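You operate a simulated robot arm through the tools that you are given. There is no shell and no other tool. Be economical: measure what you need, move in short steps, check, and stop when the job is done.

The job below is to be done with a simulated robot arm. You get a single attempt, and the scene is never put back.

Task
Put things in order on the top of the wooden table. At the end: the purple ladle stands where the yellow ladle stood; the green ladle stands where the red ladle stood; the yellow ladle is on the brown bands carton; the black beaker stands where the purple ladle stood; the red ladle stands where the black beaker stood; whatever was shut is shut again. Leave all else as you found it, and nothing knocked over.
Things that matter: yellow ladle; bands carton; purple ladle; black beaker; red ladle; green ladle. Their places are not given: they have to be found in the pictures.

The check looks at the end state, three seconds after you hand in, the way a careful person would. Anything else that was tipped, shoved, dropped, spilled or broken makes it a failure.

Robot
A 7-joint arm with a two-finger parallel gripper, fixed in place. Base frame: the origin is at the foot of the arm, x ahead of it, y to its left, z up; the work surface is at about z = 0. Lengths are in cm, angles in degrees, forces in N, time in s.
With the tool pointing down near the work surface it reaches from about 24 to 62 cm from the base axis. Its first joint turns from -66.0 to 66.0 degrees. Payload 2.6 kg.
Tool frame: the origin (TCP) lies between the finger pads and is the grasp point; the fingertips stand 3 cm ahead of it; z points along the fingers, y is the line along which they close. The gripper opens to 9.4 cm. The fingers are 2.8 cm wide and 1 cm thick; the gripper's body (5 by 9.6 cm) begins 5.5 cm behind the TCP.
Orientation is told as [roll, pitch, yaw] about the base's x, y, z axes, in that order, counted from this pose: with the fingers straight down and closing along the base's y, the tool's x points along the base's -x, its y along +y and its z along -z.

Tools
- The arm moves only by the tool nudge_tool. Its arguments are lists of equal length, an entry for each row: "fingers": the finger opening in mm, from 0 to 94; "translation": the shift along the base's x, y, z in mm, a list of three; "delta_rot": the turn, a rotation vector about the base's x, y, z in rad, a list of three. In form: {"fingers": [fingers, ...], "translation": [[dx, dy, dz], ...], "delta_rot": [[rx, ry, rz], ...]}. A call has 1 to 12 rows; each row shifts and turns the commanded pose from where the row before left it. A row lasts 0.2 s, in which the tool goes at most 5 cm and 8.6 degrees; a call with a longer step from one row to the next is refused whole, and so is a gripper value outside its range. A pose out of reach is approached as far as the arm can. The call stops where the force on the tool passes 40 N (or 10 N more than at its start, if that is more) or the arm is blocked; 0.2 s more then pass. The fingers move at their own pace (about 7.2 cm/s each) and stop on an object; they squeeze with about 42 N. The grip force told is the motor's: it shows also when the fingers shut on nothing. Time passes only in rows, and 0.2 s behind the last, so rows that do not move let the fingers close. The reply holds the time, the measured pose of the TCP, the force on the tool along the base axes, the opening and the grip force, in the units named above and with some noise.
- Cameras (640 x 400 px; columns grow to the right, rows downward): "scene" is fixed at [3.43, 43.67, 54.59]; the picture's right is [-0.75, -0.66, 0.00], its down [-0.41, 0.47, -0.78] and it looks along [0.51, -0.59, -0.63] (base axes); focal length 281 px, centre (320, 200). "wrist" rides on the gripper at [-3.7, 0, -5.8] in the tool frame; the picture's right is [0.00, -1.00, 0.00], its down [0.97, 0.00, -0.24] and it looks along [0.24, 0.00, 0.97] (tool axes); focal length 218 px, centre (320, 200).
- capture(camera): a new picture of that camera. No time passes.
- pixel_to_xyz(camera, pixels): for up to 12 pixels [column, row] of the newest picture of that camera ("zoom" is the newest enlarged one), the place [x, y, z] in the base frame of the surface seen there, good to about 0.3 cm, but the place of the scene camera against the robot may be out by one fixed shift of up to 1.2 cm in any direction. No time passes.
- zoom(camera, box): a new picture of the part [left, top, right, bottom] of that camera's present view, enlarged. No time passes.
- hand_in(): hands the job in; it is judged then, once.

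Work in short steps. Measure before you move; look again where a grasp or a placing could have gone wrong, and mend it. You have 80 turns and 46 pictures in all, those below and enlarged ones among them. Open the gripper and draw the arm clear of the work before you hand the job in, unless the task says otherwise; then end with one line.

The tools are called after "Call:" as name(argument=value, ...) on one line, values as JSON. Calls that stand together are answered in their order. nudge_tool: Moves the arm, as the interface text tells. Its arguments: {"type":"object","properties":{"fingers":{"type":"array","items":{"type":"number"}},"translation":{"type":"array","items":{"type":"array","items":{"type":"number"}}},"delta_rot":{"type":"array","items":{"type":"array","items":{"type":"number"}}}},"required":["fingers","translation","delta_rot"]} The other tools are called the same way: capture (camera) takes a picture; pixel_to_xyz (camera, pixels) gives the place of the surface under pixels of a picture; zoom (camera, box) takes an enlarged picture of a part of a camera's view; hand_in () hands the job in.

At the start:

```text
time: 0.0
tool_pos: [42.29, 5.92, 34.93]
tcp_rot: [-0.1, 0.0, 0.1]
contact_force: [0.4, 0.0, -0.1]
grip_width: 9.41
grip_force: 0.2
```

scene: 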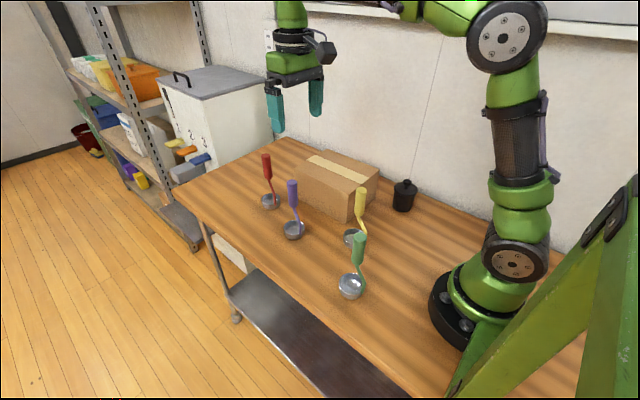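
wrist: 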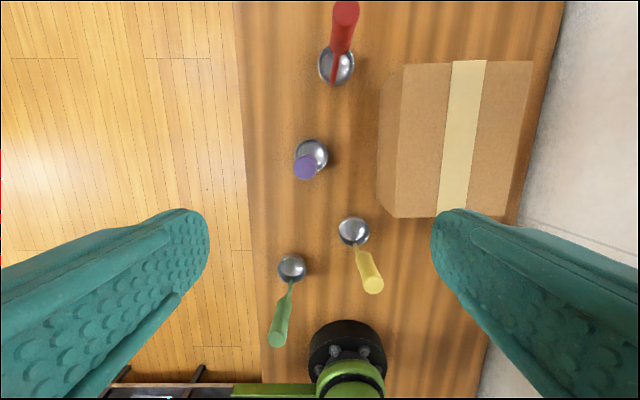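

The pictures show four ladles (red ~(268,185), purple ~(292,210), yellow ~(357,220), green ~(354,270)), the carton at (340,185) and the black beaker at (403,195). I zoom in to see their shapes.

Call:
zoom(camera="scene", box=[220, 130, 440, 310])

Call:
zoom(camera="wrist", box=[230, 0, 570, 400])

```text
2.22 times, centred on (330, 220) of scene
```

zoom: 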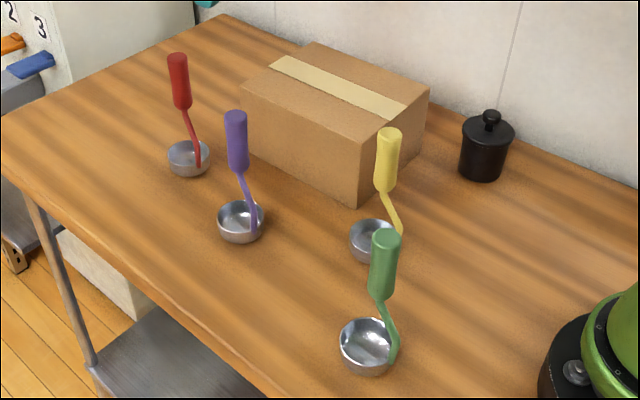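

```text
1.00 times, centred on (400, 200) of wrist
```

zoom: 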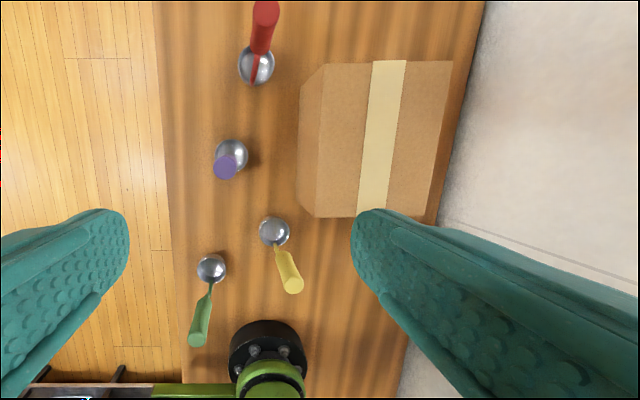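

The ladles stand on their bowls with handles upright and the beaker has a knob lid. I measure points in both cameras.

Call:
pixel_to_xyz(camera="wrist", pixels=[[345, 10], [337, 82], [304, 169], [320, 152], [373, 285], [350, 231], [277, 340], [292, 264], [395, 120], [500, 120], [440, 215], [350, 120]])

Call:
pixel_to_xyz(camera="scene", pixels=[[266, 155], [291, 182], [361, 190], [359, 236], [405, 182], [403, 187], [403, 210], [270, 203], [293, 232], [350, 292], [301, 187], [370, 172]])

```text
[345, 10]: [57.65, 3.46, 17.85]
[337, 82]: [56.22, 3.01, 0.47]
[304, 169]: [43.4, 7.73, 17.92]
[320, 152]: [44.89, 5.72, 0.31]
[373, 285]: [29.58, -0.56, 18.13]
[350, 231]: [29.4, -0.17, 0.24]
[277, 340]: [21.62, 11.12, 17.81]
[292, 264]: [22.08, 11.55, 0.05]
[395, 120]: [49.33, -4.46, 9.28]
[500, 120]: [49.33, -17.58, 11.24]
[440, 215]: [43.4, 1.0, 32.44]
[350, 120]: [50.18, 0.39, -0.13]
```

```text
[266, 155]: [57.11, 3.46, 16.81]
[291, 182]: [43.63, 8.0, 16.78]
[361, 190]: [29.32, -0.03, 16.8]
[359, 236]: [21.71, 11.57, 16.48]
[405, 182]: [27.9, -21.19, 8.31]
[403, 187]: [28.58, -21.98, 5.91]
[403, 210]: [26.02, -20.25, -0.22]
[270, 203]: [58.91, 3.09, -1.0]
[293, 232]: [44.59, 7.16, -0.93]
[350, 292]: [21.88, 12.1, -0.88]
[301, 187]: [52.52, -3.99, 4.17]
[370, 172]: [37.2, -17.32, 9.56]
```

Wrist and scene agree in x,y to ~0.5 cm, with scene z about 1 cm low. I move over the yellow ladle, high, for a closer look.

Call:
nudge_tool(fingers=[94, 94, 94, 94], translation=[[-32, -16, -10], [-32, -16, -10], [-32, -16, -10], [-32, -16, -10]], delta_rot=[[0, 0, 0], [0, 0, 0], [0, 0, 0], [0, 0, 0]])

Call:
capture(camera="wrist")

```text
time: 1.0
tool_pos: [29.62, -0.42, 31.26]
tcp_rot: [0.1, -0.1, 0.0]
contact_force: [0.4, -1.0, 0.2]
grip_width: 9.39
grip_force: 0.0
```

```text
41 pictures are left
```

wrist: 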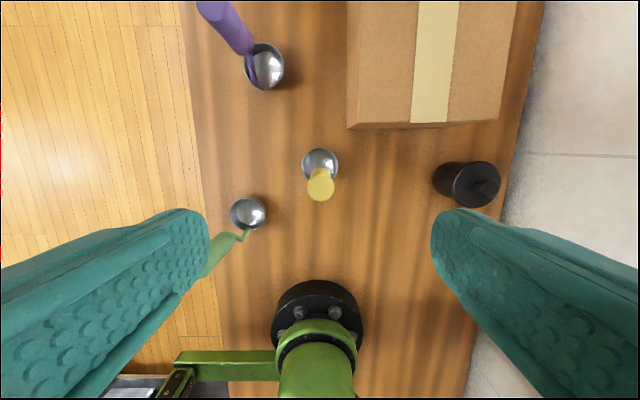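

The yellow handle top is at (320,184) with the bowl at (320,165); the beaker is at (470,183) and the carton's near edge at row 128. I measure these.

Call:
pixel_to_xyz(camera="wrist", pixels=[[320, 184], [320, 158], [303, 165], [337, 165], [320, 150], [475, 165], [500, 183], [474, 204], [436, 178], [486, 187], [380, 120], [495, 117]])

Call:
pixel_to_xyz(camera="wrist", pixels=[[245, 65], [284, 65], [267, 45], [264, 88], [232, 213], [266, 214], [250, 198], [247, 228], [310, 184], [333, 184], [320, 195], [450, 165]])

Call:
zoom(camera="wrist", box=[220, 130, 340, 250])

```text
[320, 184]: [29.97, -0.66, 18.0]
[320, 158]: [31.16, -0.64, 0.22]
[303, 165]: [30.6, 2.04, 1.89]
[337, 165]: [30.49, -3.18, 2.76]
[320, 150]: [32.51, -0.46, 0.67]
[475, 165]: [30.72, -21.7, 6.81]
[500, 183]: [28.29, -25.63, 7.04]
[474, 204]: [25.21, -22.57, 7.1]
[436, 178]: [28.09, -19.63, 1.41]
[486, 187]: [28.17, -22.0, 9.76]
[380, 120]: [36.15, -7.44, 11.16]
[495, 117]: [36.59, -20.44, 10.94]
```

```text
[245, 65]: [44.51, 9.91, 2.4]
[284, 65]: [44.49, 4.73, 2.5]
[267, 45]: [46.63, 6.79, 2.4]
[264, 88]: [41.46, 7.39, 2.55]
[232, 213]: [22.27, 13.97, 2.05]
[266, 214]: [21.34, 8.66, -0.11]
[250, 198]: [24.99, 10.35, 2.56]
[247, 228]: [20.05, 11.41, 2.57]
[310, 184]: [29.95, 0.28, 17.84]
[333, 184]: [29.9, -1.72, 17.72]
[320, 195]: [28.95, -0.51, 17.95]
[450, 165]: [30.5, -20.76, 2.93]
```

```text
3.33 times, centred on (280, 190) of wrist
```

zoom: 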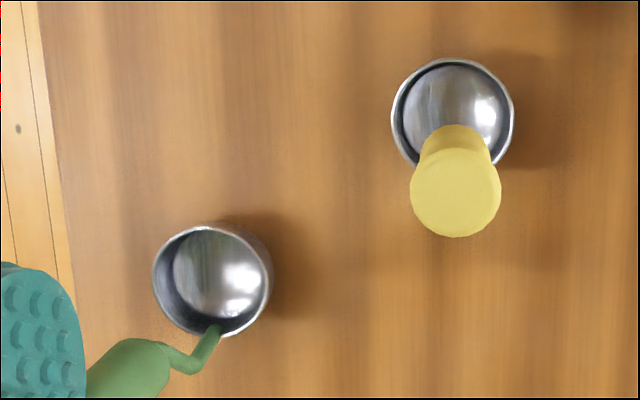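

The yellow handle axis is at about (29.95,-0.7), its top at z 18, and its bowl centre at (30.3,-0.6). I descend so the TCP is at z≈14.5, then check the pose before closing.

Call:
nudge_tool(fingers=[94, 94, 94, 94, 94], translation=[[3, -2, -40], [0, 0, -40], [0, 0, -40], [0, 0, -44], [0, 0, 0]], delta_rot=[[0, 0, 0], [0, 0, 0], [0, 0, 0], [0, 0, 0], [0, 0, 0]])

Call:
capture(camera="wrist")

```text
time: 2.2
tool_pos: [29.65, -1.01, 14.74]
tcp_rot: [0.0, 0.0, -0.1]
contact_force: [-0.6, -0.2, -0.6]
grip_width: 9.44
grip_force: 0.0
```

```text
39 pictures are left
```

wrist: 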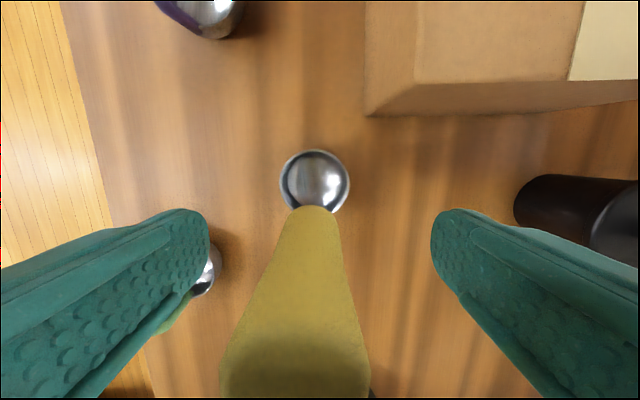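

The handle lies between the fingers, about 0.3 cm to +y. I centre on it and close.

Call:
nudge_tool(fingers=[94, 10, 10, 10, 10, 10], translation=[[2, 3, 0], [0, 0, 0], [0, 0, 0], [0, 0, 0], [0, 0, 0], [0, 0, 0]], delta_rot=[[0, 0, 0], [0, 0, 0], [0, 0, 0], [0, 0, 0], [0, 0, 0], [0, 0, 0]])

Call:
zoom(camera="scene", box=[260, 120, 440, 300])

```text
time: 3.6
tool_pos: [29.84, -0.58, 14.79]
tcp_rot: [-0.1, 0.0, 0.1]
contact_force: [0.1, -0.3, 0.2]
grip_width: 2.28
grip_force: 41.9
```

```text
2.22 times, centred on (350, 210) of scene
```

zoom: 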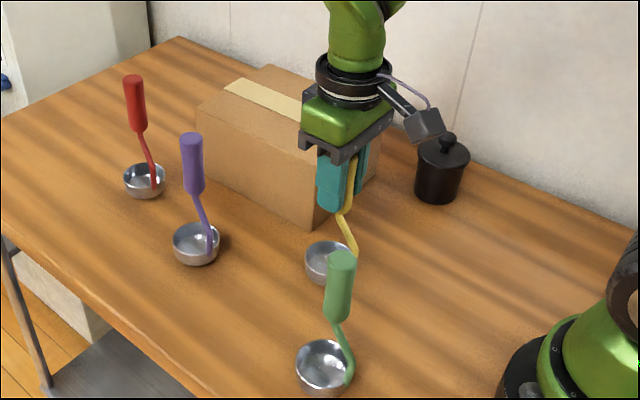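

Held (2.28 cm). I measure the carton top's extent in this zoom before travelling.

Call:
pixel_to_xyz(camera="zoom", pixels=[[200, 108], [267, 69], [250, 100], [290, 150], [372, 140], [305, 165]])

Call:
nudge_tool(fingers=[10, 10, 10, 10, 10], translation=[[0, 0, 30], [0, 0, 40], [0, 0, 45], [0, 0, 45], [0, 0, 10]], delta_rot=[[0, 0, 0], [0, 0, 0], [0, 0, 0], [0, 0, 0], [0, 0, 0]])

Call:
zoom(camera="scene", box=[240, 100, 440, 300])

```text
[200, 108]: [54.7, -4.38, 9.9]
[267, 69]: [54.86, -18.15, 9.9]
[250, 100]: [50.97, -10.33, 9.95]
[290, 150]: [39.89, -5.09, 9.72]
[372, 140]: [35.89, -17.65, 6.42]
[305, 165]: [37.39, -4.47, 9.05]
```

```text
time: 4.8
tool_pos: [30.16, -0.37, 31.93]
tcp_rot: [0.1, 0.0, -0.1]
contact_force: [-0.2, 0.1, -1.6]
grip_width: 2.29
grip_force: 41.9
```

```text
2.00 times, centred on (340, 200) of scene
```

zoom: 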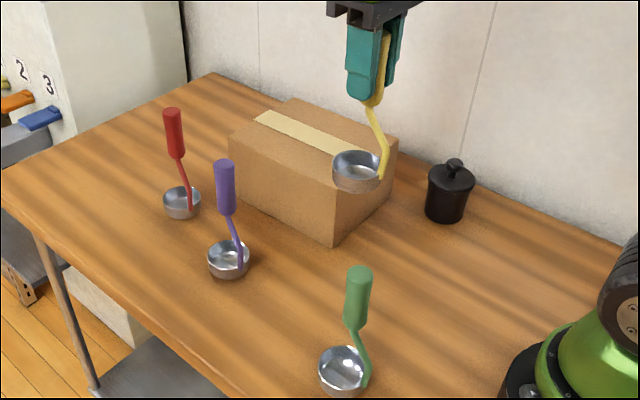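

Yellow hangs upright, its bowl about 17 cm up. I carry it over the carton centre (~(46,-11.5), top z≈11) and look before lowering.

Call:
nudge_tool(fingers=[10, 10, 10, 10, 10, 10, 10], translation=[[25, -18, 0], [30, -20, 0], [35, -25, 0], [35, -25, 0], [33, -23, 0], [0, 0, -40], [0, 0, 0]], delta_rot=[[0, 0, 0], [0, 0, 0], [0, 0, 0], [0, 0, 0], [0, 0, 0], [0, 0, 0], [0, 0, 0]])

Call:
zoom(camera="scene", box=[240, 70, 440, 250])

```text
time: 6.4
tool_pos: [45.59, -11.63, 27.76]
tcp_rot: [0.0, 0.0, 0.0]
contact_force: [0.2, 0.4, -1.4]
grip_width: 2.3
grip_force: 42.2
```

```text
2.22 times, centred on (340, 160) of scene
```

zoom: 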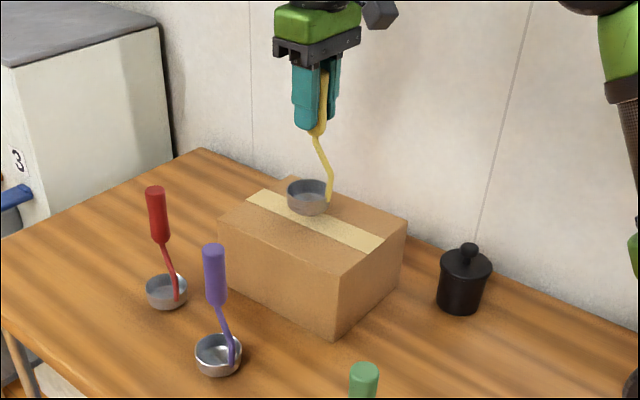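

The bowl hangs over the carton, about 2 cm above it. I lower in small steps and watch the force.

Call:
nudge_tool(fingers=[10, 10, 10, 10, 10, 10], translation=[[0, 0, -8], [0, 0, -5], [0, 0, -3], [0, 0, -2], [0, 0, -1], [0, 0, 0]], delta_rot=[[0, 0, 0], [0, 0, 0], [0, 0, 0], [0, 0, 0], [0, 0, 0], [0, 0, 0]])

```text
time: 7.8
tool_pos: [45.76, -11.6, 25.63]
tcp_rot: [-0.1, 0.0, 0.0]
contact_force: [-0.2, -0.1, 1.1]
grip_width: 2.31
grip_force: 42.0
```

The vertical force went from -1.4 to +1.1, so the bowl rests on the carton. I open slightly first, then look.

Call:
nudge_tool(fingers=[26, 30, 36, 60, 90], translation=[[0, 0, 0], [0, 0, 0], [0, 0, 0], [0, 0, 0], [0, 0, 0]], delta_rot=[[0, 0, 0], [0, 0, 0], [0, 0, 0], [0, 0, 0], [0, 0, 0]])

Call:
zoom(camera="scene", box=[240, 70, 440, 250])

```text
time: 9.0
tool_pos: [45.75, -11.49, 25.72]
tcp_rot: [0.0, 0.0, 0.0]
contact_force: [0.6, -0.2, -0.3]
grip_width: 9.0
grip_force: 0.1
```

```text
2.22 times, centred on (340, 160) of scene
```

zoom: 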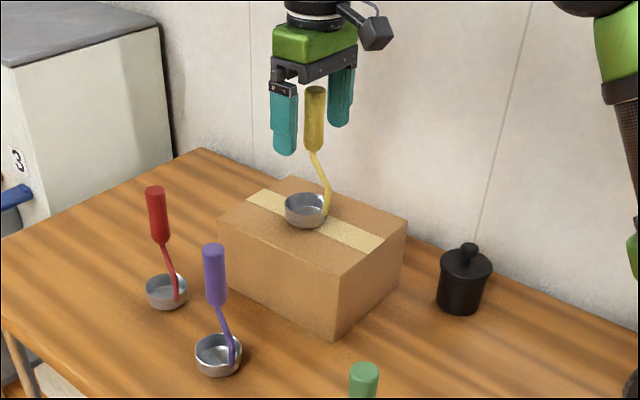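

Yellow stands on the carton. I rise clear and move above the purple ladle.

Call:
nudge_tool(fingers=[94, 94, 94, 94, 94, 94, 94, 94, 94], translation=[[0, 0, 30], [0, 0, 40], [0, 0, 30], [-3, 40, 0], [-3, 50, 0], [-3, 50, 0], [-5, 48, -10], [0, 3, -45], [0, 0, 0]], delta_rot=[[0, 0, 0], [0, 0, 0], [0, 0, 0], [0, 0, 0], [0, 0, 0], [0, 0, 0], [0, 0, 0], [0, 0, 0], [0, 0, 0]])

Call:
capture(camera="wrist")

```text
time: 11.0
tool_pos: [44.31, 7.58, 30.26]
tcp_rot: [0.0, 0.0, -0.1]
contact_force: [0.8, 0.4, -0.6]
grip_width: 9.42
grip_force: 0.0
```

```text
34 pictures are left
```

wrist: 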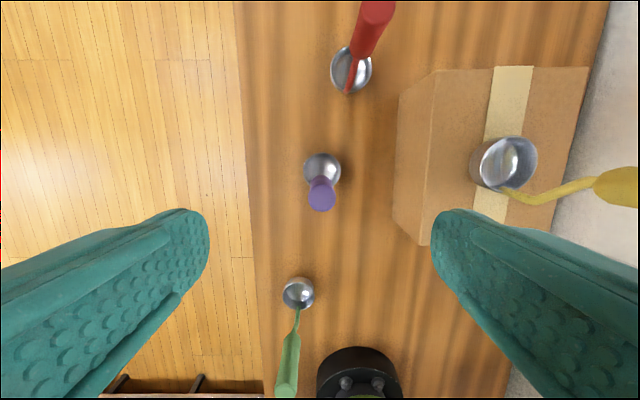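

Purple's handle top is at (321,196) and its bowl at (322,170). I measure purple and red.

Call:
pixel_to_xyz(camera="wrist", pixels=[[321, 198], [305, 170], [340, 170], [322, 154], [332, 70], [371, 70], [350, 50], [350, 92], [375, 10], [323, 165]])

Call:
zoom(camera="wrist", box=[260, 130, 380, 230])

```text
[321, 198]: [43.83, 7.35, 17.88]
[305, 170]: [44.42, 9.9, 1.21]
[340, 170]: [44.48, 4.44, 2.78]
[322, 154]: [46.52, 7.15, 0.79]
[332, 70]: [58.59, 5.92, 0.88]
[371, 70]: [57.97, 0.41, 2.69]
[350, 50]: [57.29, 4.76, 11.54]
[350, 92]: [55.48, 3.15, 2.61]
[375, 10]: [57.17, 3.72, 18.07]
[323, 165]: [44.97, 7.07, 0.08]
```

```text
4.00 times, centred on (320, 180) of wrist
```

zoom: 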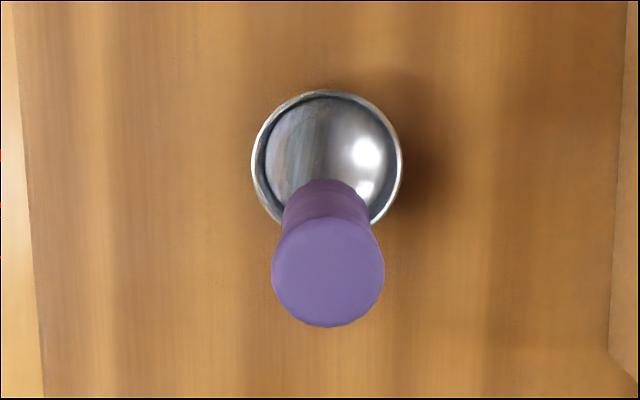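

Purple's handle axis is at about (43.85,7.35), bowl centre (44.45,7.3); the yellow bowl stood at (30.6,-0.45). I descend on purple and close.

Call:
nudge_tool(fingers=[94, 94, 94, 94, 94, 10, 10, 10, 10, 10], translation=[[-4, -2, -40], [0, 0, -40], [0, 0, -40], [0, 0, -35], [0, 0, 0], [0, 0, 0], [0, 0, 0], [0, 0, 0], [0, 0, 0], [0, 0, 0]], delta_rot=[[0, 0, 0], [0, 0, 0], [0, 0, 0], [0, 0, 0], [0, 0, 0], [0, 0, 0], [0, 0, 0], [0, 0, 0], [0, 0, 0], [0, 0, 0]])

Call:
zoom(camera="scene", box=[240, 100, 440, 300])

```text
time: 13.2
tool_pos: [44.03, 7.38, 14.88]
tcp_rot: [0.1, 0.0, 0.0]
contact_force: [-0.4, -0.6, 1.0]
grip_width: 2.31
grip_force: 41.8
```

```text
2.00 times, centred on (340, 200) of scene
```

zoom: 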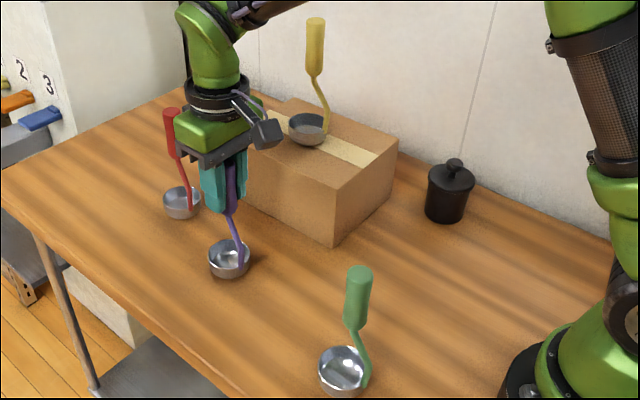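

Purple is held at TCP (44.0,7.4,14.9). I lift 6 cm and shift by (-13.85,-7.75) to yellow's old place.

Call:
nudge_tool(fingers=[10, 10, 10, 10, 10, 10, 10], translation=[[0, 0, 25], [0, 0, 35], [-34, -20, 0], [-40, -23, 0], [-40, -22, 0], [-24.5, -12.5, 0], [0, 0, 0]], delta_rot=[[0, 0, 0], [0, 0, 0], [0, 0, 0], [0, 0, 0], [0, 0, 0], [0, 0, 0], [0, 0, 0]])

```text
time: 14.8
tool_pos: [30.07, -0.57, 20.55]
tcp_rot: [-0.1, 0.0, 0.0]
contact_force: [0.9, -0.8, -0.7]
grip_width: 2.25
grip_force: 42.2
```

I lower 5.8 cm gently and watch the force.

Call:
nudge_tool(fingers=[10, 10, 10, 10, 10, 10, 10], translation=[[0, 0, -30], [0, 0, -18], [0, 0, -6], [0, 0, -3], [0, 0, -2], [0, 0, -1], [0, 0, 0]], delta_rot=[[0, 0, 0], [0, 0, 0], [0, 0, 0], [0, 0, 0], [0, 0, 0], [0, 0, 0], [0, 0, 0]])

Call:
capture(camera="wrist")

```text
time: 16.4
tool_pos: [30.23, -0.35, 14.8]
tcp_rot: [0.0, -0.1, 0.0]
contact_force: [-6.4, -2.3, 22.9]
grip_width: 2.29
grip_force: 42.6
```

```text
31 pictures are left
```

wrist: 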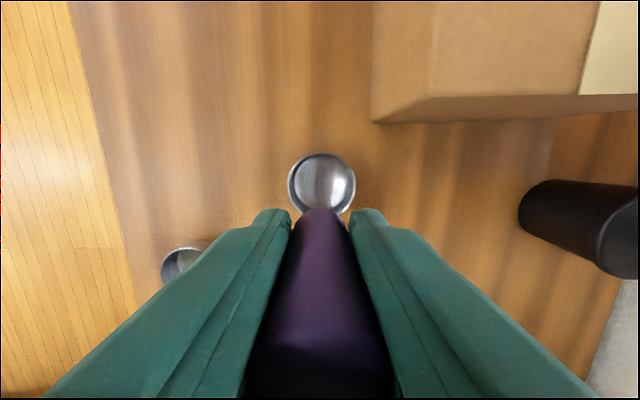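

The bowl is pressed on the table (22.9 N). I ease up 1 mm or so, release in stages and check.

Call:
nudge_tool(fingers=[10, 10, 26, 30, 40, 94, 94, 94], translation=[[0, 0, 1], [0, 0, 0.5], [0, 0, 0], [0, 0, 0], [0, 0, 0], [0, 0, 0], [0, 0, 0], [0, 0, 0]], delta_rot=[[0, 0, 0], [0, 0, 0], [0, 0, 0], [0, 0, 0], [0, 0, 0], [0, 0, 0], [0, 0, 0], [0, 0, 0]])

Call:
zoom(camera="scene", box=[240, 100, 440, 300])

```text
time: 18.2
tool_pos: [30.14, -0.36, 14.83]
tcp_rot: [-0.1, 0.0, 0.1]
contact_force: [-0.3, -0.6, 0.4]
grip_width: 9.39
grip_force: 0.0
```

```text
2.00 times, centred on (340, 200) of scene
```

zoom: 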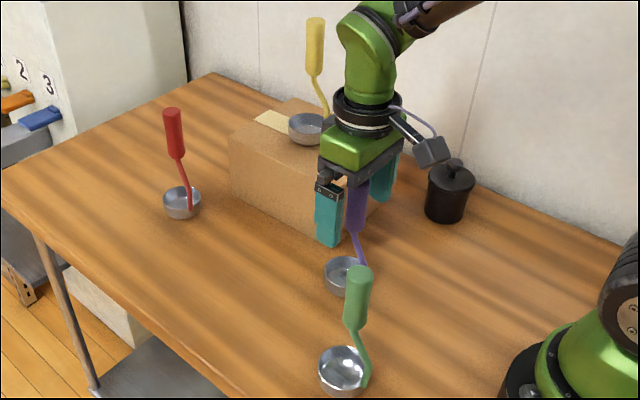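

Purple stands in yellow's place. I rise and go over the black beaker.

Call:
nudge_tool(fingers=[94, 94, 94, 94, 94, 94, 94, 94, 94, 94], translation=[[0, 0, 30], [0, 0, 40], [0, 0, 30], [-3, -40, 0], [-4, -45, 0], [-4, -45, 0], [-4, -45, 0], [-4, -40, 0], [0, 0, 0], [0, 0, 0]], delta_rot=[[0, 0, 0], [0, 0, 0], [0, 0, 0], [0, 0, 0], [0, 0, 0], [0, 0, 0], [0, 0, 0], [0, 0, 0], [0, 0, 0], [0, 0, 0]])

Call:
capture(camera="wrist")

```text
time: 20.4
tool_pos: [28.13, -21.76, 25.25]
tcp_rot: [0.0, 0.0, 0.0]
contact_force: [0.5, -0.4, -0.6]
grip_width: 9.42
grip_force: 0.1
```

```text
29 pictures are left
```

wrist: 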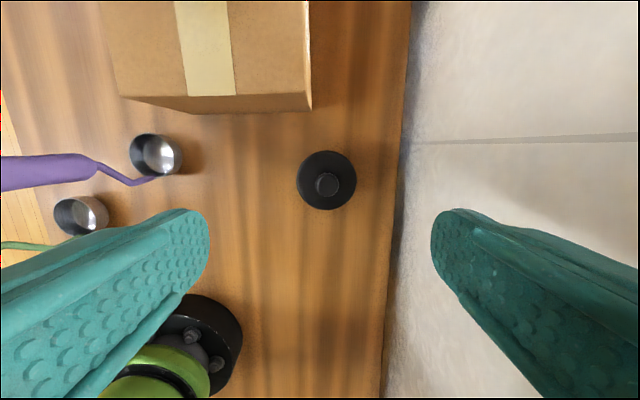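

The beaker lid is at (327,180), its knob (327,185), and the wall/table edge near column 400. I measure those and the purple bowl as placed.

Call:
pixel_to_xyz(camera="wrist", pixels=[[298, 180], [355, 180], [327, 152], [327, 208], [327, 185], [385, 180], [396, 180], [402, 180], [410, 180], [450, 180], [156, 155], [308, 108]])

Call:
zoom(camera="wrist", box=[270, 130, 430, 230])

```text
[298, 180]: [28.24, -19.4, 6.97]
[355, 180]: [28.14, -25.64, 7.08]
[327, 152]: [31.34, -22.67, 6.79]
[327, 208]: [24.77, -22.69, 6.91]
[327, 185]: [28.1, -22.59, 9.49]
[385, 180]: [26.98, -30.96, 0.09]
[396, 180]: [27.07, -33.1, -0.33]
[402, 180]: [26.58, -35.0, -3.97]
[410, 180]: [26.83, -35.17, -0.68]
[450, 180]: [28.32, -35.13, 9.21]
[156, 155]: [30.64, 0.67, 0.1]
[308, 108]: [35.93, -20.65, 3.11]
```

```text
4.00 times, centred on (350, 180) of wrist
```

zoom: 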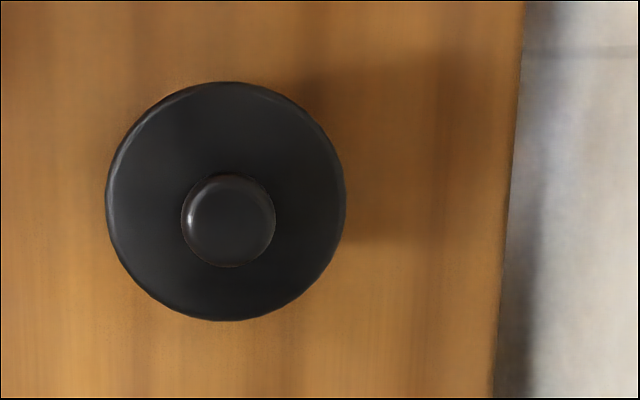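

The lid centre is (28.1,-22.55), diameter 6.3, knob top z≈9.7, and the wall is at y≈-35. I look closely at the beaker's profile before gripping so as not to take only the lid.

Call:
zoom(camera="scene", box=[375, 170, 431, 220])

```text
8.00 times, centred on (403, 195) of scene
```

zoom: 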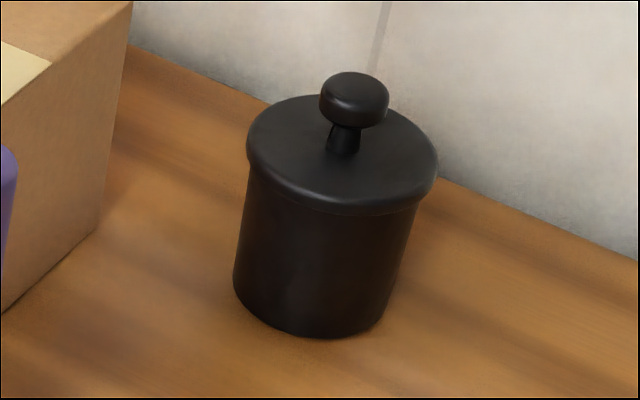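

The lid overhangs the body slightly. I'll descend vertically with the palm above the knob (TCP z≈5.0), grip, and make only a tiny test lift to see whether the body follows.

Call:
nudge_tool(fingers=[94, 94, 94, 94, 94, 94, 94], translation=[[0, -8, -40], [0, 0, -45], [0, 0, -45], [0, 0, -40], [0, 0, -20], [0, 0, -12], [0, 0, 0]], delta_rot=[[0, 0, 0], [0, 0, 0], [0, 0, 0], [0, 0, 0], [0, 0, 0], [0, 0, 0], [0, 0, 0]])

Call:
zoom(camera="scene", box=[360, 140, 450, 230])

```text
time: 22.0
tool_pos: [28.22, -22.6, 4.52]
tcp_rot: [0.0, 0.0, 0.0]
contact_force: [-0.6, 0.0, 0.1]
grip_width: 9.41
grip_force: 0.0
```

```text
4.44 times, centred on (405, 185) of scene
```

zoom: 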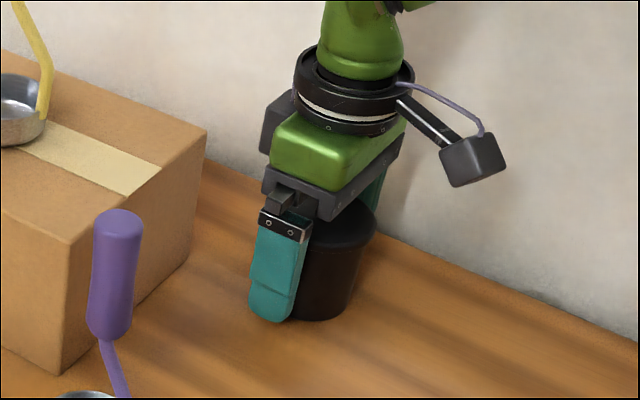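

TCP is at (28.2,-22.6,4.5) without contact. I close on it.

Call:
nudge_tool(fingers=[50, 50, 50, 50], translation=[[0, 0, 0], [0, 0, 0], [0, 0, 0], [0, 0, 0]], delta_rot=[[0, 0, 0], [0, 0, 0], [0, 0, 0], [0, 0, 0]])

```text
time: 23.0
tool_pos: [28.28, -22.51, 4.48]
tcp_rot: [-0.1, -0.1, 0.1]
contact_force: [-0.9, -0.3, 0.2]
grip_width: 6.63
grip_force: 42.0
```

It stopped at 6.63 cm, which is probably the lid rim. I test-lift 8 mm and look.

Call:
nudge_tool(fingers=[50, 50, 50], translation=[[0, 0, 4], [0, 0, 4], [0, 0, 0]], delta_rot=[[0, 0, 0], [0, 0, 0], [0, 0, 0]])

Call:
zoom(camera="scene", box=[375, 160, 435, 220])

```text
time: 23.8
tool_pos: [28.26, -22.7, 5.47]
tcp_rot: [0.1, 0.0, 0.0]
contact_force: [-0.8, -0.2, -0.3]
grip_width: 6.78
grip_force: 20.1
```

```text
6.67 times, centred on (405, 190) of scene
```

zoom: 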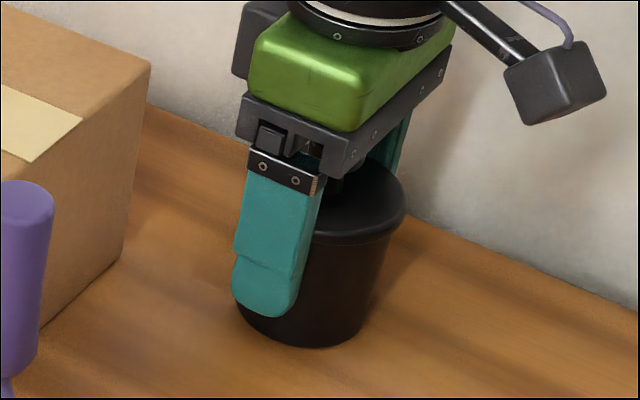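

The beaker seems to have stayed put while the fingers slipped up it. I wait a moment and re-read.

Call:
nudge_tool(fingers=[50, 50, 50], translation=[[0, 0, 0], [0, 0, 0], [0, 0, 0]], delta_rot=[[0, 0, 0], [0, 0, 0], [0, 0, 0]])

Call:
capture(camera="wrist")

```text
time: 24.6
tool_pos: [28.23, -22.65, 5.52]
tcp_rot: [0.0, 0.0, 0.0]
contact_force: [-1.0, 0.7, 1.5]
grip_width: 6.61
grip_force: 42.2
```

```text
24 pictures are left
```

wrist: 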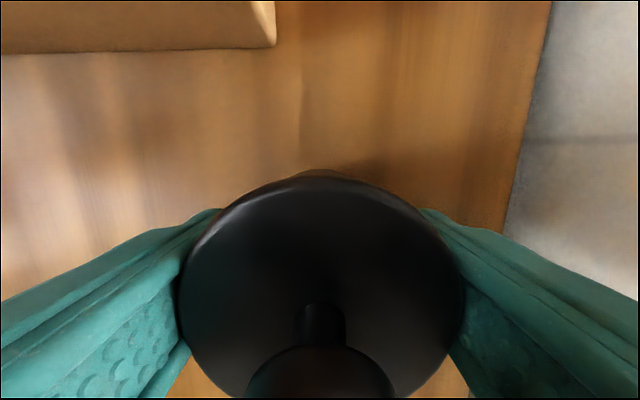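

The lid fills the view at (320,290). I measure its height and the body's edge to see whether lid or beaker rose.

Call:
pixel_to_xyz(camera="wrist", pixels=[[320, 220], [260, 260], [380, 260], [320, 172], [320, 375]])

Call:
zoom(camera="scene", box=[385, 175, 425, 215])

```text
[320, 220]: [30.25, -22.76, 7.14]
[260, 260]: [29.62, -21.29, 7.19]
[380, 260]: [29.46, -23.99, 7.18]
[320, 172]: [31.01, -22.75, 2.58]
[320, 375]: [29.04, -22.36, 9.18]
```

```text
10.00 times, centred on (405, 195) of scene
```

zoom: 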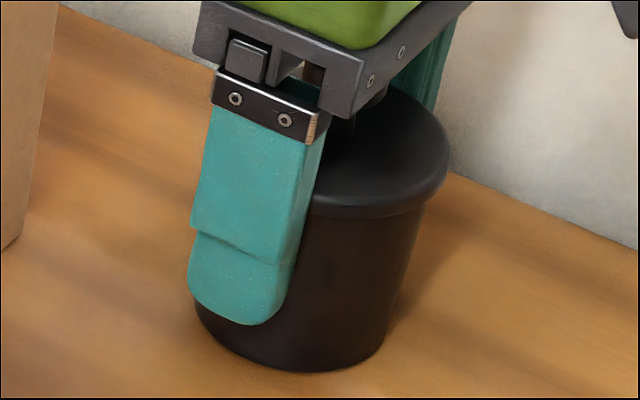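

The lid top is still at z≈7.15, so the fingers slid on the rim. I try one more small lift and read the forces.

Call:
nudge_tool(fingers=[50, 50], translation=[[0, 0, 3], [0, 0, 3]], delta_rot=[[0, 0, 0], [0, 0, 0]])

Call:
zoom(camera="scene", box=[385, 175, 425, 215])

```text
time: 25.2
tool_pos: [28.26, -22.66, 6.01]
tcp_rot: [0.0, 0.1, 0.0]
contact_force: [0.2, 0.1, -0.7]
grip_width: 6.63
grip_force: 41.8
```

```text
10.00 times, centred on (405, 195) of scene
```

zoom: 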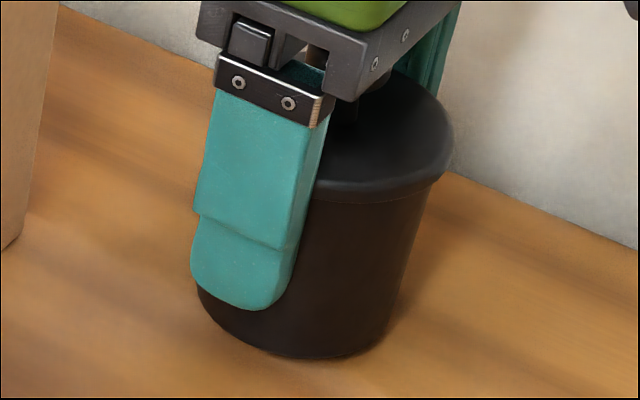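

Now the whole beaker has risen with the fingers (its bottom edge moved from row 372 to 358), lid still shut. I lift slowly further and check.

Call:
nudge_tool(fingers=[50, 50, 50, 50, 50], translation=[[0, 0, 5], [0, 0, 10], [0, 0, 15], [0, 0, 15], [0, 0, 0]], delta_rot=[[0, 0, 0], [0, 0, 0], [0, 0, 0], [0, 0, 0], [0, 0, 0]])

Call:
zoom(camera="scene", box=[375, 155, 435, 215])

Call:
capture(camera="wrist")

Call:
pixel_to_xyz(camera="wrist", pixels=[[320, 220], [260, 260], [380, 260]])

```text
time: 26.4
tool_pos: [28.17, -22.54, 10.74]
tcp_rot: [0.0, -0.1, 0.0]
contact_force: [0.5, 0.0, -1.0]
grip_width: 6.63
grip_force: 41.1
```

```text
6.67 times, centred on (405, 185) of scene
```

zoom: 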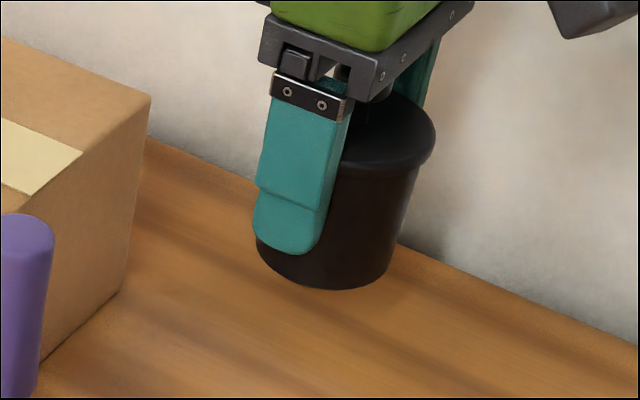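

```text
20 pictures are left
```

wrist: 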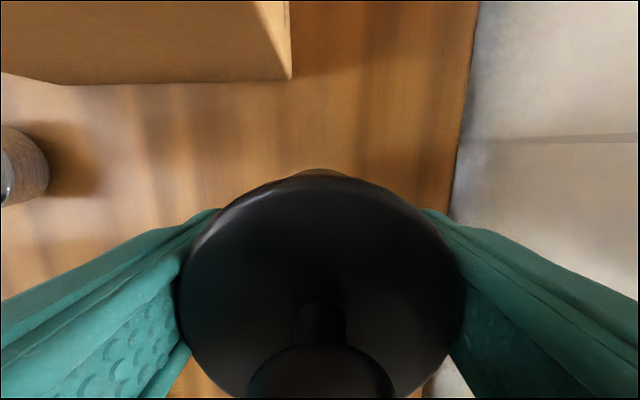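

```text
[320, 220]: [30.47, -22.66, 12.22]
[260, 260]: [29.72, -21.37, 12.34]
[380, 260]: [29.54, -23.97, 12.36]
```

The beaker and lid hang together; its bottom is about 5.4 cm below the TCP. I lift to z≈21 and carry it over the carton corner to purple's old place, clear of yellow (46,-11.5) and purple (30.6,-0.4).

Call:
nudge_tool(fingers=[50, 50, 50, 50, 50, 50, 50, 50, 50, 50, 50, 50], translation=[[0, 0, 25], [0, 0, 40], [0, 0, 38], [12, 22, 0], [20, 37, 0], [20, 37, 0], [20, 37, 0], [20, 37, 0], [20, 37, 0], [20, 37, 0], [18, 32, 0], [12, 22, 0]], delta_rot=[[0, 0, 0], [0, 0, 0], [0, 0, 0], [0, 0, 0], [0, 0, 0], [0, 0, 0], [0, 0, 0], [0, 0, 0], [0, 0, 0], [0, 0, 0], [0, 0, 0], [0, 0, 0]])

```text
time: 29.0
tool_pos: [44.42, 7.26, 20.86]
tcp_rot: [0.0, 0.0, -0.1]
contact_force: [0.0, 0.4, -0.2]
grip_width: 6.64
grip_force: 42.0
```

I lower to about TCP z 5.9, then in 1–2 mm steps.

Call:
nudge_tool(fingers=[50, 50, 50, 50, 50, 50, 50, 50], translation=[[0, 0, -45], [0, 0, -45], [0, 0, -40], [0, 0, -18], [0, 0, -3], [0, 0, -2], [0, 0, -1], [0, 0, 0]], delta_rot=[[0, 0, 0], [0, 0, 0], [0, 0, 0], [0, 0, 0], [0, 0, 0], [0, 0, 0], [0, 0, 0], [0, 0, 0]])

Call:
zoom(camera="scene", box=[255, 165, 335, 245])

```text
time: 30.8
tool_pos: [44.35, 7.19, 5.37]
tcp_rot: [0.0, 0.0, 0.1]
contact_force: [0.3, 0.3, 1.3]
grip_width: 6.66
grip_force: 41.7
```

```text
5.00 times, centred on (295, 205) of scene
```

zoom: 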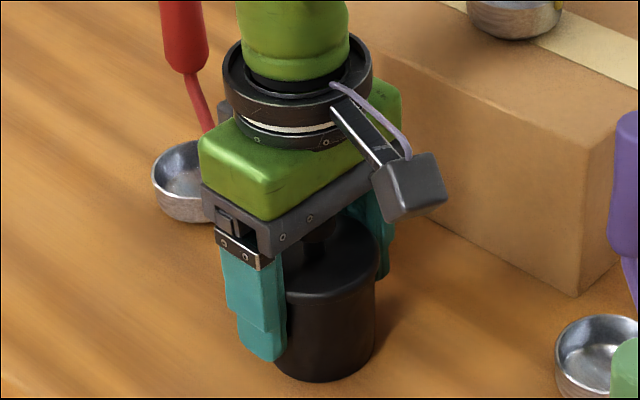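

Almost or just touching (1.3 N). I go 1–2 mm lower to be sure.

Call:
nudge_tool(fingers=[50, 50, 50], translation=[[0, 0, -1], [0, 0, -1], [0, 0, 0]], delta_rot=[[0, 0, 0], [0, 0, 0], [0, 0, 0]])

```text
time: 31.6
tool_pos: [44.54, 7.15, 5.46]
tcp_rot: [0.1, -0.1, -0.1]
contact_force: [-9.4, 0.2, 31.1]
grip_width: 6.61
grip_force: 41.2
```

Firm contact now (31 N). I ease up 1.5 mm, open, and rise straight above the knob.

Call:
nudge_tool(fingers=[50, 50, 70, 76, 94, 94], translation=[[0, 0, 1], [0, 0, 0.7], [0, 0, 0], [0, 0, 0], [0, 0, 0], [0, 0, 0]], delta_rot=[[0, 0, 0], [0, 0, 0], [0, 0, 0], [0, 0, 0], [0, 0, 0], [0, 0, 0]])

Call:
nudge_tool(fingers=[94, 94, 94, 94, 94, 94, 94], translation=[[0, 0, 20], [0, 0, 40], [0, 0, 45], [0, 0, 45], [0, 0, 45], [0, 0, 45], [0, 0, 0]], delta_rot=[[0, 0, 0], [0, 0, 0], [0, 0, 0], [0, 0, 0], [0, 0, 0], [0, 0, 0], [0, 0, 0]])

Call:
capture(camera="wrist")

```text
time: 33.0
tool_pos: [44.35, 7.24, 5.5]
tcp_rot: [0.0, 0.1, 0.0]
contact_force: [0.0, -0.5, -1.0]
grip_width: 9.37
grip_force: 0.1
```

```text
time: 34.6
tool_pos: [44.18, 6.98, 29.39]
tcp_rot: [0.0, 0.0, 0.0]
contact_force: [-0.9, -0.3, -0.4]
grip_width: 9.41
grip_force: 0.1
```

```text
18 pictures are left
```

wrist: 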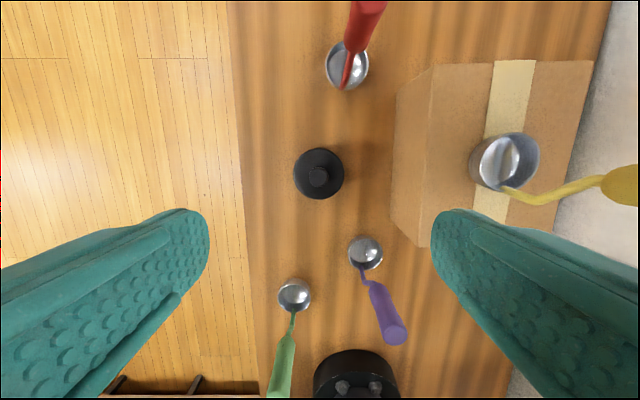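

The beaker stands at (319,174) with its lid on; purple's bowl is at (365,253), about (30.8,-0.4). I check the beaker centre and move above red.

Call:
pixel_to_xyz(camera="wrist", pixels=[[296, 174], [343, 174], [319, 151], [319, 197]])

Call:
nudge_tool(fingers=[94, 94, 94, 94, 94], translation=[[30, -8, 0], [35, -10, 0], [35, -10, 0], [35, -7, 0], [0, 0, 0]], delta_rot=[[0, 0, 0], [0, 0, 0], [0, 0, 0], [0, 0, 0], [0, 0, 0]])

Call:
capture(camera="wrist")

```text
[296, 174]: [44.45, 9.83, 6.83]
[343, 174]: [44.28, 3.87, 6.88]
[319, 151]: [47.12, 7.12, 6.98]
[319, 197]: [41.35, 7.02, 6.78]
```

```text
time: 35.8
tool_pos: [55.63, 3.77, 29.28]
tcp_rot: [-0.1, 0.0, 0.0]
contact_force: [-0.3, -0.4, 0.4]
grip_width: 9.41
grip_force: 0.1
out of reach, approached as far as the arm can: row 4
```

```text
17 pictures are left
```

wrist: 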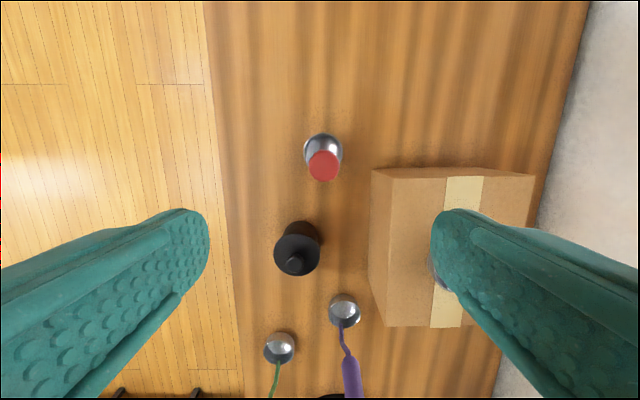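

The beaker centre is (44.3,7.0). Above red the reach limit was hit at this height; I measure red's handle (324,168) and bowl (322,150) here.

Call:
pixel_to_xyz(camera="wrist", pixels=[[324, 167], [312, 167], [336, 167], [305, 150], [342, 150], [323, 134]])

Call:
nudge_tool(fingers=[94, 94, 94], translation=[[0, 0, -40], [0, 0, -20], [0, 0, 0]], delta_rot=[[0, 0, 0], [0, 0, 0], [0, 0, 0]])

```text
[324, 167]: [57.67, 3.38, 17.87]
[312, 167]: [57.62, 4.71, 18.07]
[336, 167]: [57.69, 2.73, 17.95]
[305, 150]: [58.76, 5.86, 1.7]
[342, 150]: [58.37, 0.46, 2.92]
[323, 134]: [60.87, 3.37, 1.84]
```

```text
time: 36.6
tool_pos: [55.61, 3.96, 23.22]
tcp_rot: [0.0, 0.0, 0.1]
contact_force: [0.5, -0.8, 0.3]
grip_width: 9.43
grip_force: 0.0
```

Red's handle axis is about (57.65,3.5), bowl (58.4,3.3). At this lower height I try to shift +2 cm in x.

Call:
nudge_tool(fingers=[94, 94, 94, 94], translation=[[0, -3, -15], [10, 0, 0], [10, 0, 0], [0, 0, 0]], delta_rot=[[0, 0, 0], [0, 0, 0], [0, 0, 0], [0, 0, 0]])

```text
time: 37.6
tool_pos: [57.57, 3.7, 21.87]
tcp_rot: [0.0, -0.1, 0.1]
contact_force: [-0.2, 0.8, -0.2]
grip_width: 9.4
grip_force: 0.1
```

Reached (57.57,3.7). I descend 7.1 cm and close on the red handle.

Call:
nudge_tool(fingers=[94, 94, 94, 10, 10, 10, 10, 10], translation=[[1, -1, -40], [0, 0, -31], [0, 0, 0], [0, 0, 0], [0, 0, 0], [0, 0, 0], [0, 0, 0], [0, 0, 0]], delta_rot=[[0, 0, 0], [0, 0, 0], [0, 0, 0], [0, 0, 0], [0, 0, 0], [0, 0, 0], [0, 0, 0], [0, 0, 0]])

```text
time: 39.4
tool_pos: [57.57, 3.54, 14.86]
tcp_rot: [0.0, -0.1, 0.0]
contact_force: [-0.5, 0.4, -0.5]
grip_width: 2.28
grip_force: 41.8
```

Red is held. I lift while drawing back, then pass between purple (30.7,-0.4) and yellow (45.8,-11.5), with the bowl above carton height.

Call:
nudge_tool(fingers=[10, 10, 10, 10, 10, 10, 10, 10, 10, 10], translation=[[0, 0, 20], [0, 0, 40], [-20, 0, 30], [-25, 0, 30], [-25, 0, 30], [-35, -8, 0], [-40, -10, 0], [-31, -7, 0], [0, 0, 0], [0, 0, 0]], delta_rot=[[0, 0, 0], [0, 0, 0], [0, 0, 0], [0, 0, 0], [0, 0, 0], [0, 0, 0], [0, 0, 0], [0, 0, 0], [0, 0, 0], [0, 0, 0]])

```text
time: 41.6
tool_pos: [40.0, 1.06, 29.83]
tcp_rot: [0.0, 0.1, 0.0]
contact_force: [1.2, 0.3, -1.8]
grip_width: 2.28
grip_force: 42.5
```

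Now from (40,1) to (34,-12), then to (27.6,-22.45).

Call:
nudge_tool(fingers=[10, 10, 10, 10, 10, 10, 10, 10], translation=[[-15, -32, 0], [-15, -33, 0], [-15, -33, 0], [-15, -33, 0], [-20, -35, 0], [-22, -35, 0], [-22, -34, 0], [0, 0, 0]], delta_rot=[[0, 0, 0], [0, 0, 0], [0, 0, 0], [0, 0, 0], [0, 0, 0], [0, 0, 0], [0, 0, 0], [0, 0, 0]])

Call:
zoom(camera="scene", box=[240, 70, 480, 310])

```text
time: 43.4
tool_pos: [27.5, -22.37, 29.91]
tcp_rot: [0.0, 0.0, -0.1]
contact_force: [0.1, -0.9, -0.7]
grip_width: 2.27
grip_force: 41.4
```

```text
1.67 times, centred on (360, 190) of scene
```

zoom: 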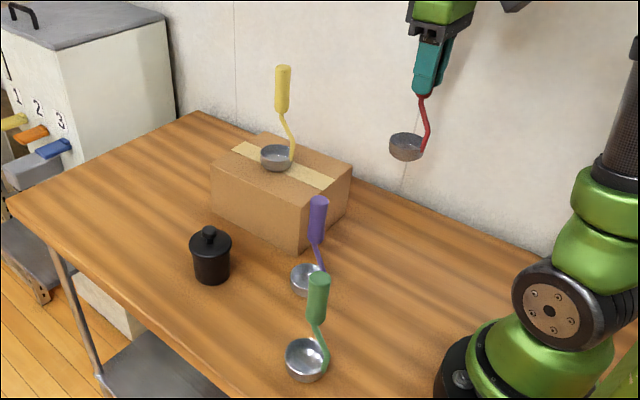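

All is upright and red is over the beaker's old place. I lower it (contact expected near TCP z 14.9).

Call:
nudge_tool(fingers=[10, 10, 10, 10, 10, 10, 10, 10], translation=[[1, -1, -40], [0, 0, -45], [0, 0, -40], [0, 0, -20], [0, 0, -2], [0, 0, -1.5], [0, 0, -1], [0, 0, 0]], delta_rot=[[0, 0, 0], [0, 0, 0], [0, 0, 0], [0, 0, 0], [0, 0, 0], [0, 0, 0], [0, 0, 0], [0, 0, 0]])

```text
time: 45.2
tool_pos: [27.66, -22.44, 14.76]
tcp_rot: [0.0, 0.0, 0.0]
contact_force: [-0.1, -1.1, -0.9]
grip_width: 2.29
grip_force: 42.1
```

Not yet touching (-0.9 N). I step down 1 mm at a time.

Call:
nudge_tool(fingers=[10, 10, 10], translation=[[0, 0, -1], [0, 0, -0.7], [0, 0, 0]], delta_rot=[[0, 0, 0], [0, 0, 0], [0, 0, 0]])

```text
time: 46.0
tool_pos: [27.68, -22.67, 14.8]
tcp_rot: [0.0, -0.1, 0.0]
contact_force: [-10.2, 7.9, 36.6]
grip_width: 2.3
grip_force: 41.6
```

Contact (36 N). I ease up 1.5 mm, release in stages, and rise.

Call:
nudge_tool(fingers=[10, 10, 26, 30, 40, 94, 94, 94], translation=[[0, 0, 1], [0, 0, 0.6], [0, 0, 0], [0, 0, 0], [0, 0, 0], [0, 0, 0], [0, 0, 0], [0, 0, 0]], delta_rot=[[0, 0, 0], [0, 0, 0], [0, 0, 0], [0, 0, 0], [0, 0, 0], [0, 0, 0], [0, 0, 0], [0, 0, 0]])

Call:
nudge_tool(fingers=[94, 94, 94, 94, 94], translation=[[0, 0, 30], [0, 0, 45], [0, 0, 45], [0, 0, 20], [0, 0, 0]], delta_rot=[[0, 0, 0], [0, 0, 0], [0, 0, 0], [0, 0, 0], [0, 0, 0]])

Call:
capture(camera="wrist")

```text
time: 47.8
tool_pos: [27.63, -22.4, 14.74]
tcp_rot: [0.0, 0.0, 0.1]
contact_force: [-0.1, -0.3, -0.4]
grip_width: 9.42
grip_force: 0.0
```

```text
time: 49.0
tool_pos: [27.76, -22.62, 28.79]
tcp_rot: [0.0, 0.0, 0.0]
contact_force: [-0.1, -0.9, -1.2]
grip_width: 9.39
grip_force: 0.0
```

```text
15 pictures are left
```

wrist: 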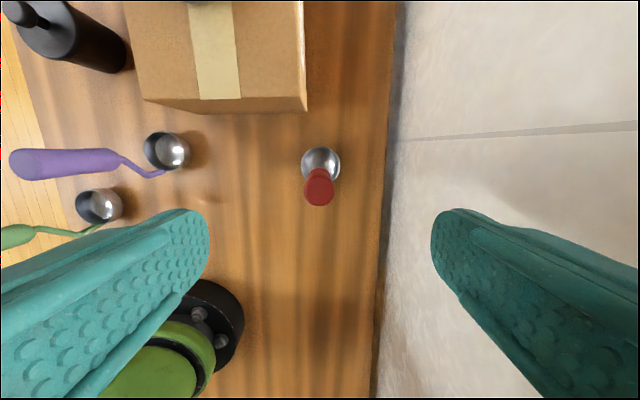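

Red stands at bowl (321,165). I measure its bowl against the beaker's old centre (28.1,-22.55).

Call:
pixel_to_xyz(camera="wrist", pixels=[[302, 165], [340, 165], [321, 149], [319, 185], [321, 158]])

Call:
zoom(camera="wrist", box=[280, 130, 360, 220])

```text
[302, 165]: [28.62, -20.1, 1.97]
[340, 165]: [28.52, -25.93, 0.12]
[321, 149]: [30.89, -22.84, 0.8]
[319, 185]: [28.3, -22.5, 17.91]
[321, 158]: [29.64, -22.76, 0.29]
```

```text
4.44 times, centred on (320, 175) of wrist
```

zoom: 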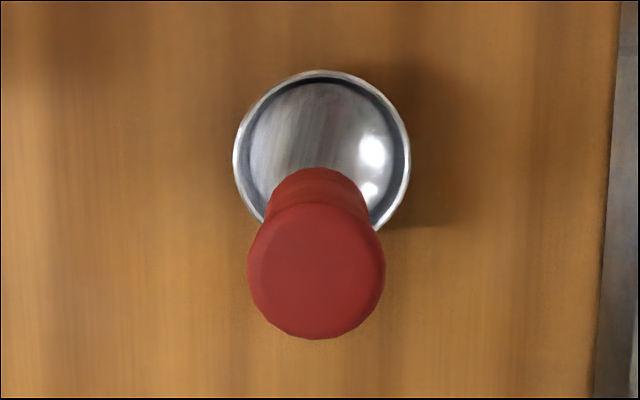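

Red's bowl is at about (28.5,-22.7), fine. Next green at (22,11.4): I travel at z≈29 via (30,0).

Call:
nudge_tool(fingers=[94, 94, 94, 94, 94, 94, 94, 94, 94, 94, 94], translation=[[3, 30, 0], [4, 40, 0], [4, 40, 0], [4, 40, 0], [4, 40, 0], [3, 36, 0], [-20, 30, 0], [-20, 30, 0], [-20, 28, 0], [-15, 22, 0], [0, 0, 0]], delta_rot=[[0, 0, 0], [0, 0, 0], [0, 0, 0], [0, 0, 0], [0, 0, 0], [0, 0, 0], [0, 0, 0], [0, 0, 0], [0, 0, 0], [0, 0, 0], [0, 0, 0]])

Call:
capture(camera="wrist")

```text
time: 51.4
tool_pos: [22.33, 11.24, 28.72]
tcp_rot: [-0.1, 0.0, 0.0]
contact_force: [-0.1, 0.6, 0.6]
grip_width: 9.41
grip_force: 0.0
```

```text
13 pictures are left
```

wrist: 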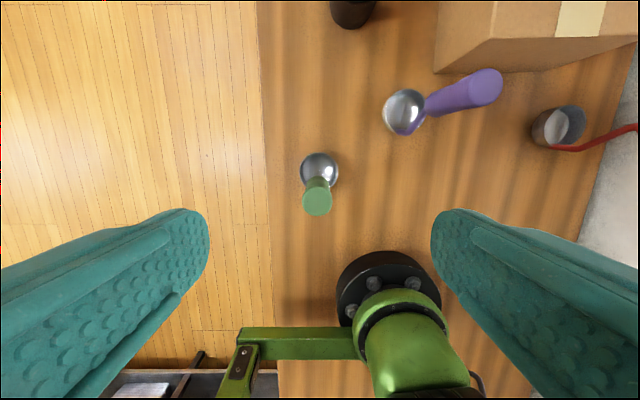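

Green's handle top is at (317,199), bowl (319,170). I measure.

Call:
pixel_to_xyz(camera="wrist", pixels=[[317, 199], [305, 199], [329, 199], [302, 170], [337, 170], [319, 154], [403, 105], [385, 110], [424, 110]])

```text
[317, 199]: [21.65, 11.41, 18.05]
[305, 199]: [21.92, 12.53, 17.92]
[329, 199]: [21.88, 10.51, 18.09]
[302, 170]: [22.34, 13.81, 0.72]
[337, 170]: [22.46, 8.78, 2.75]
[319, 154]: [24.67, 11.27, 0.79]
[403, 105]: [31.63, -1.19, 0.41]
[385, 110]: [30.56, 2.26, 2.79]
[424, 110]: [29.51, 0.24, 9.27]
```

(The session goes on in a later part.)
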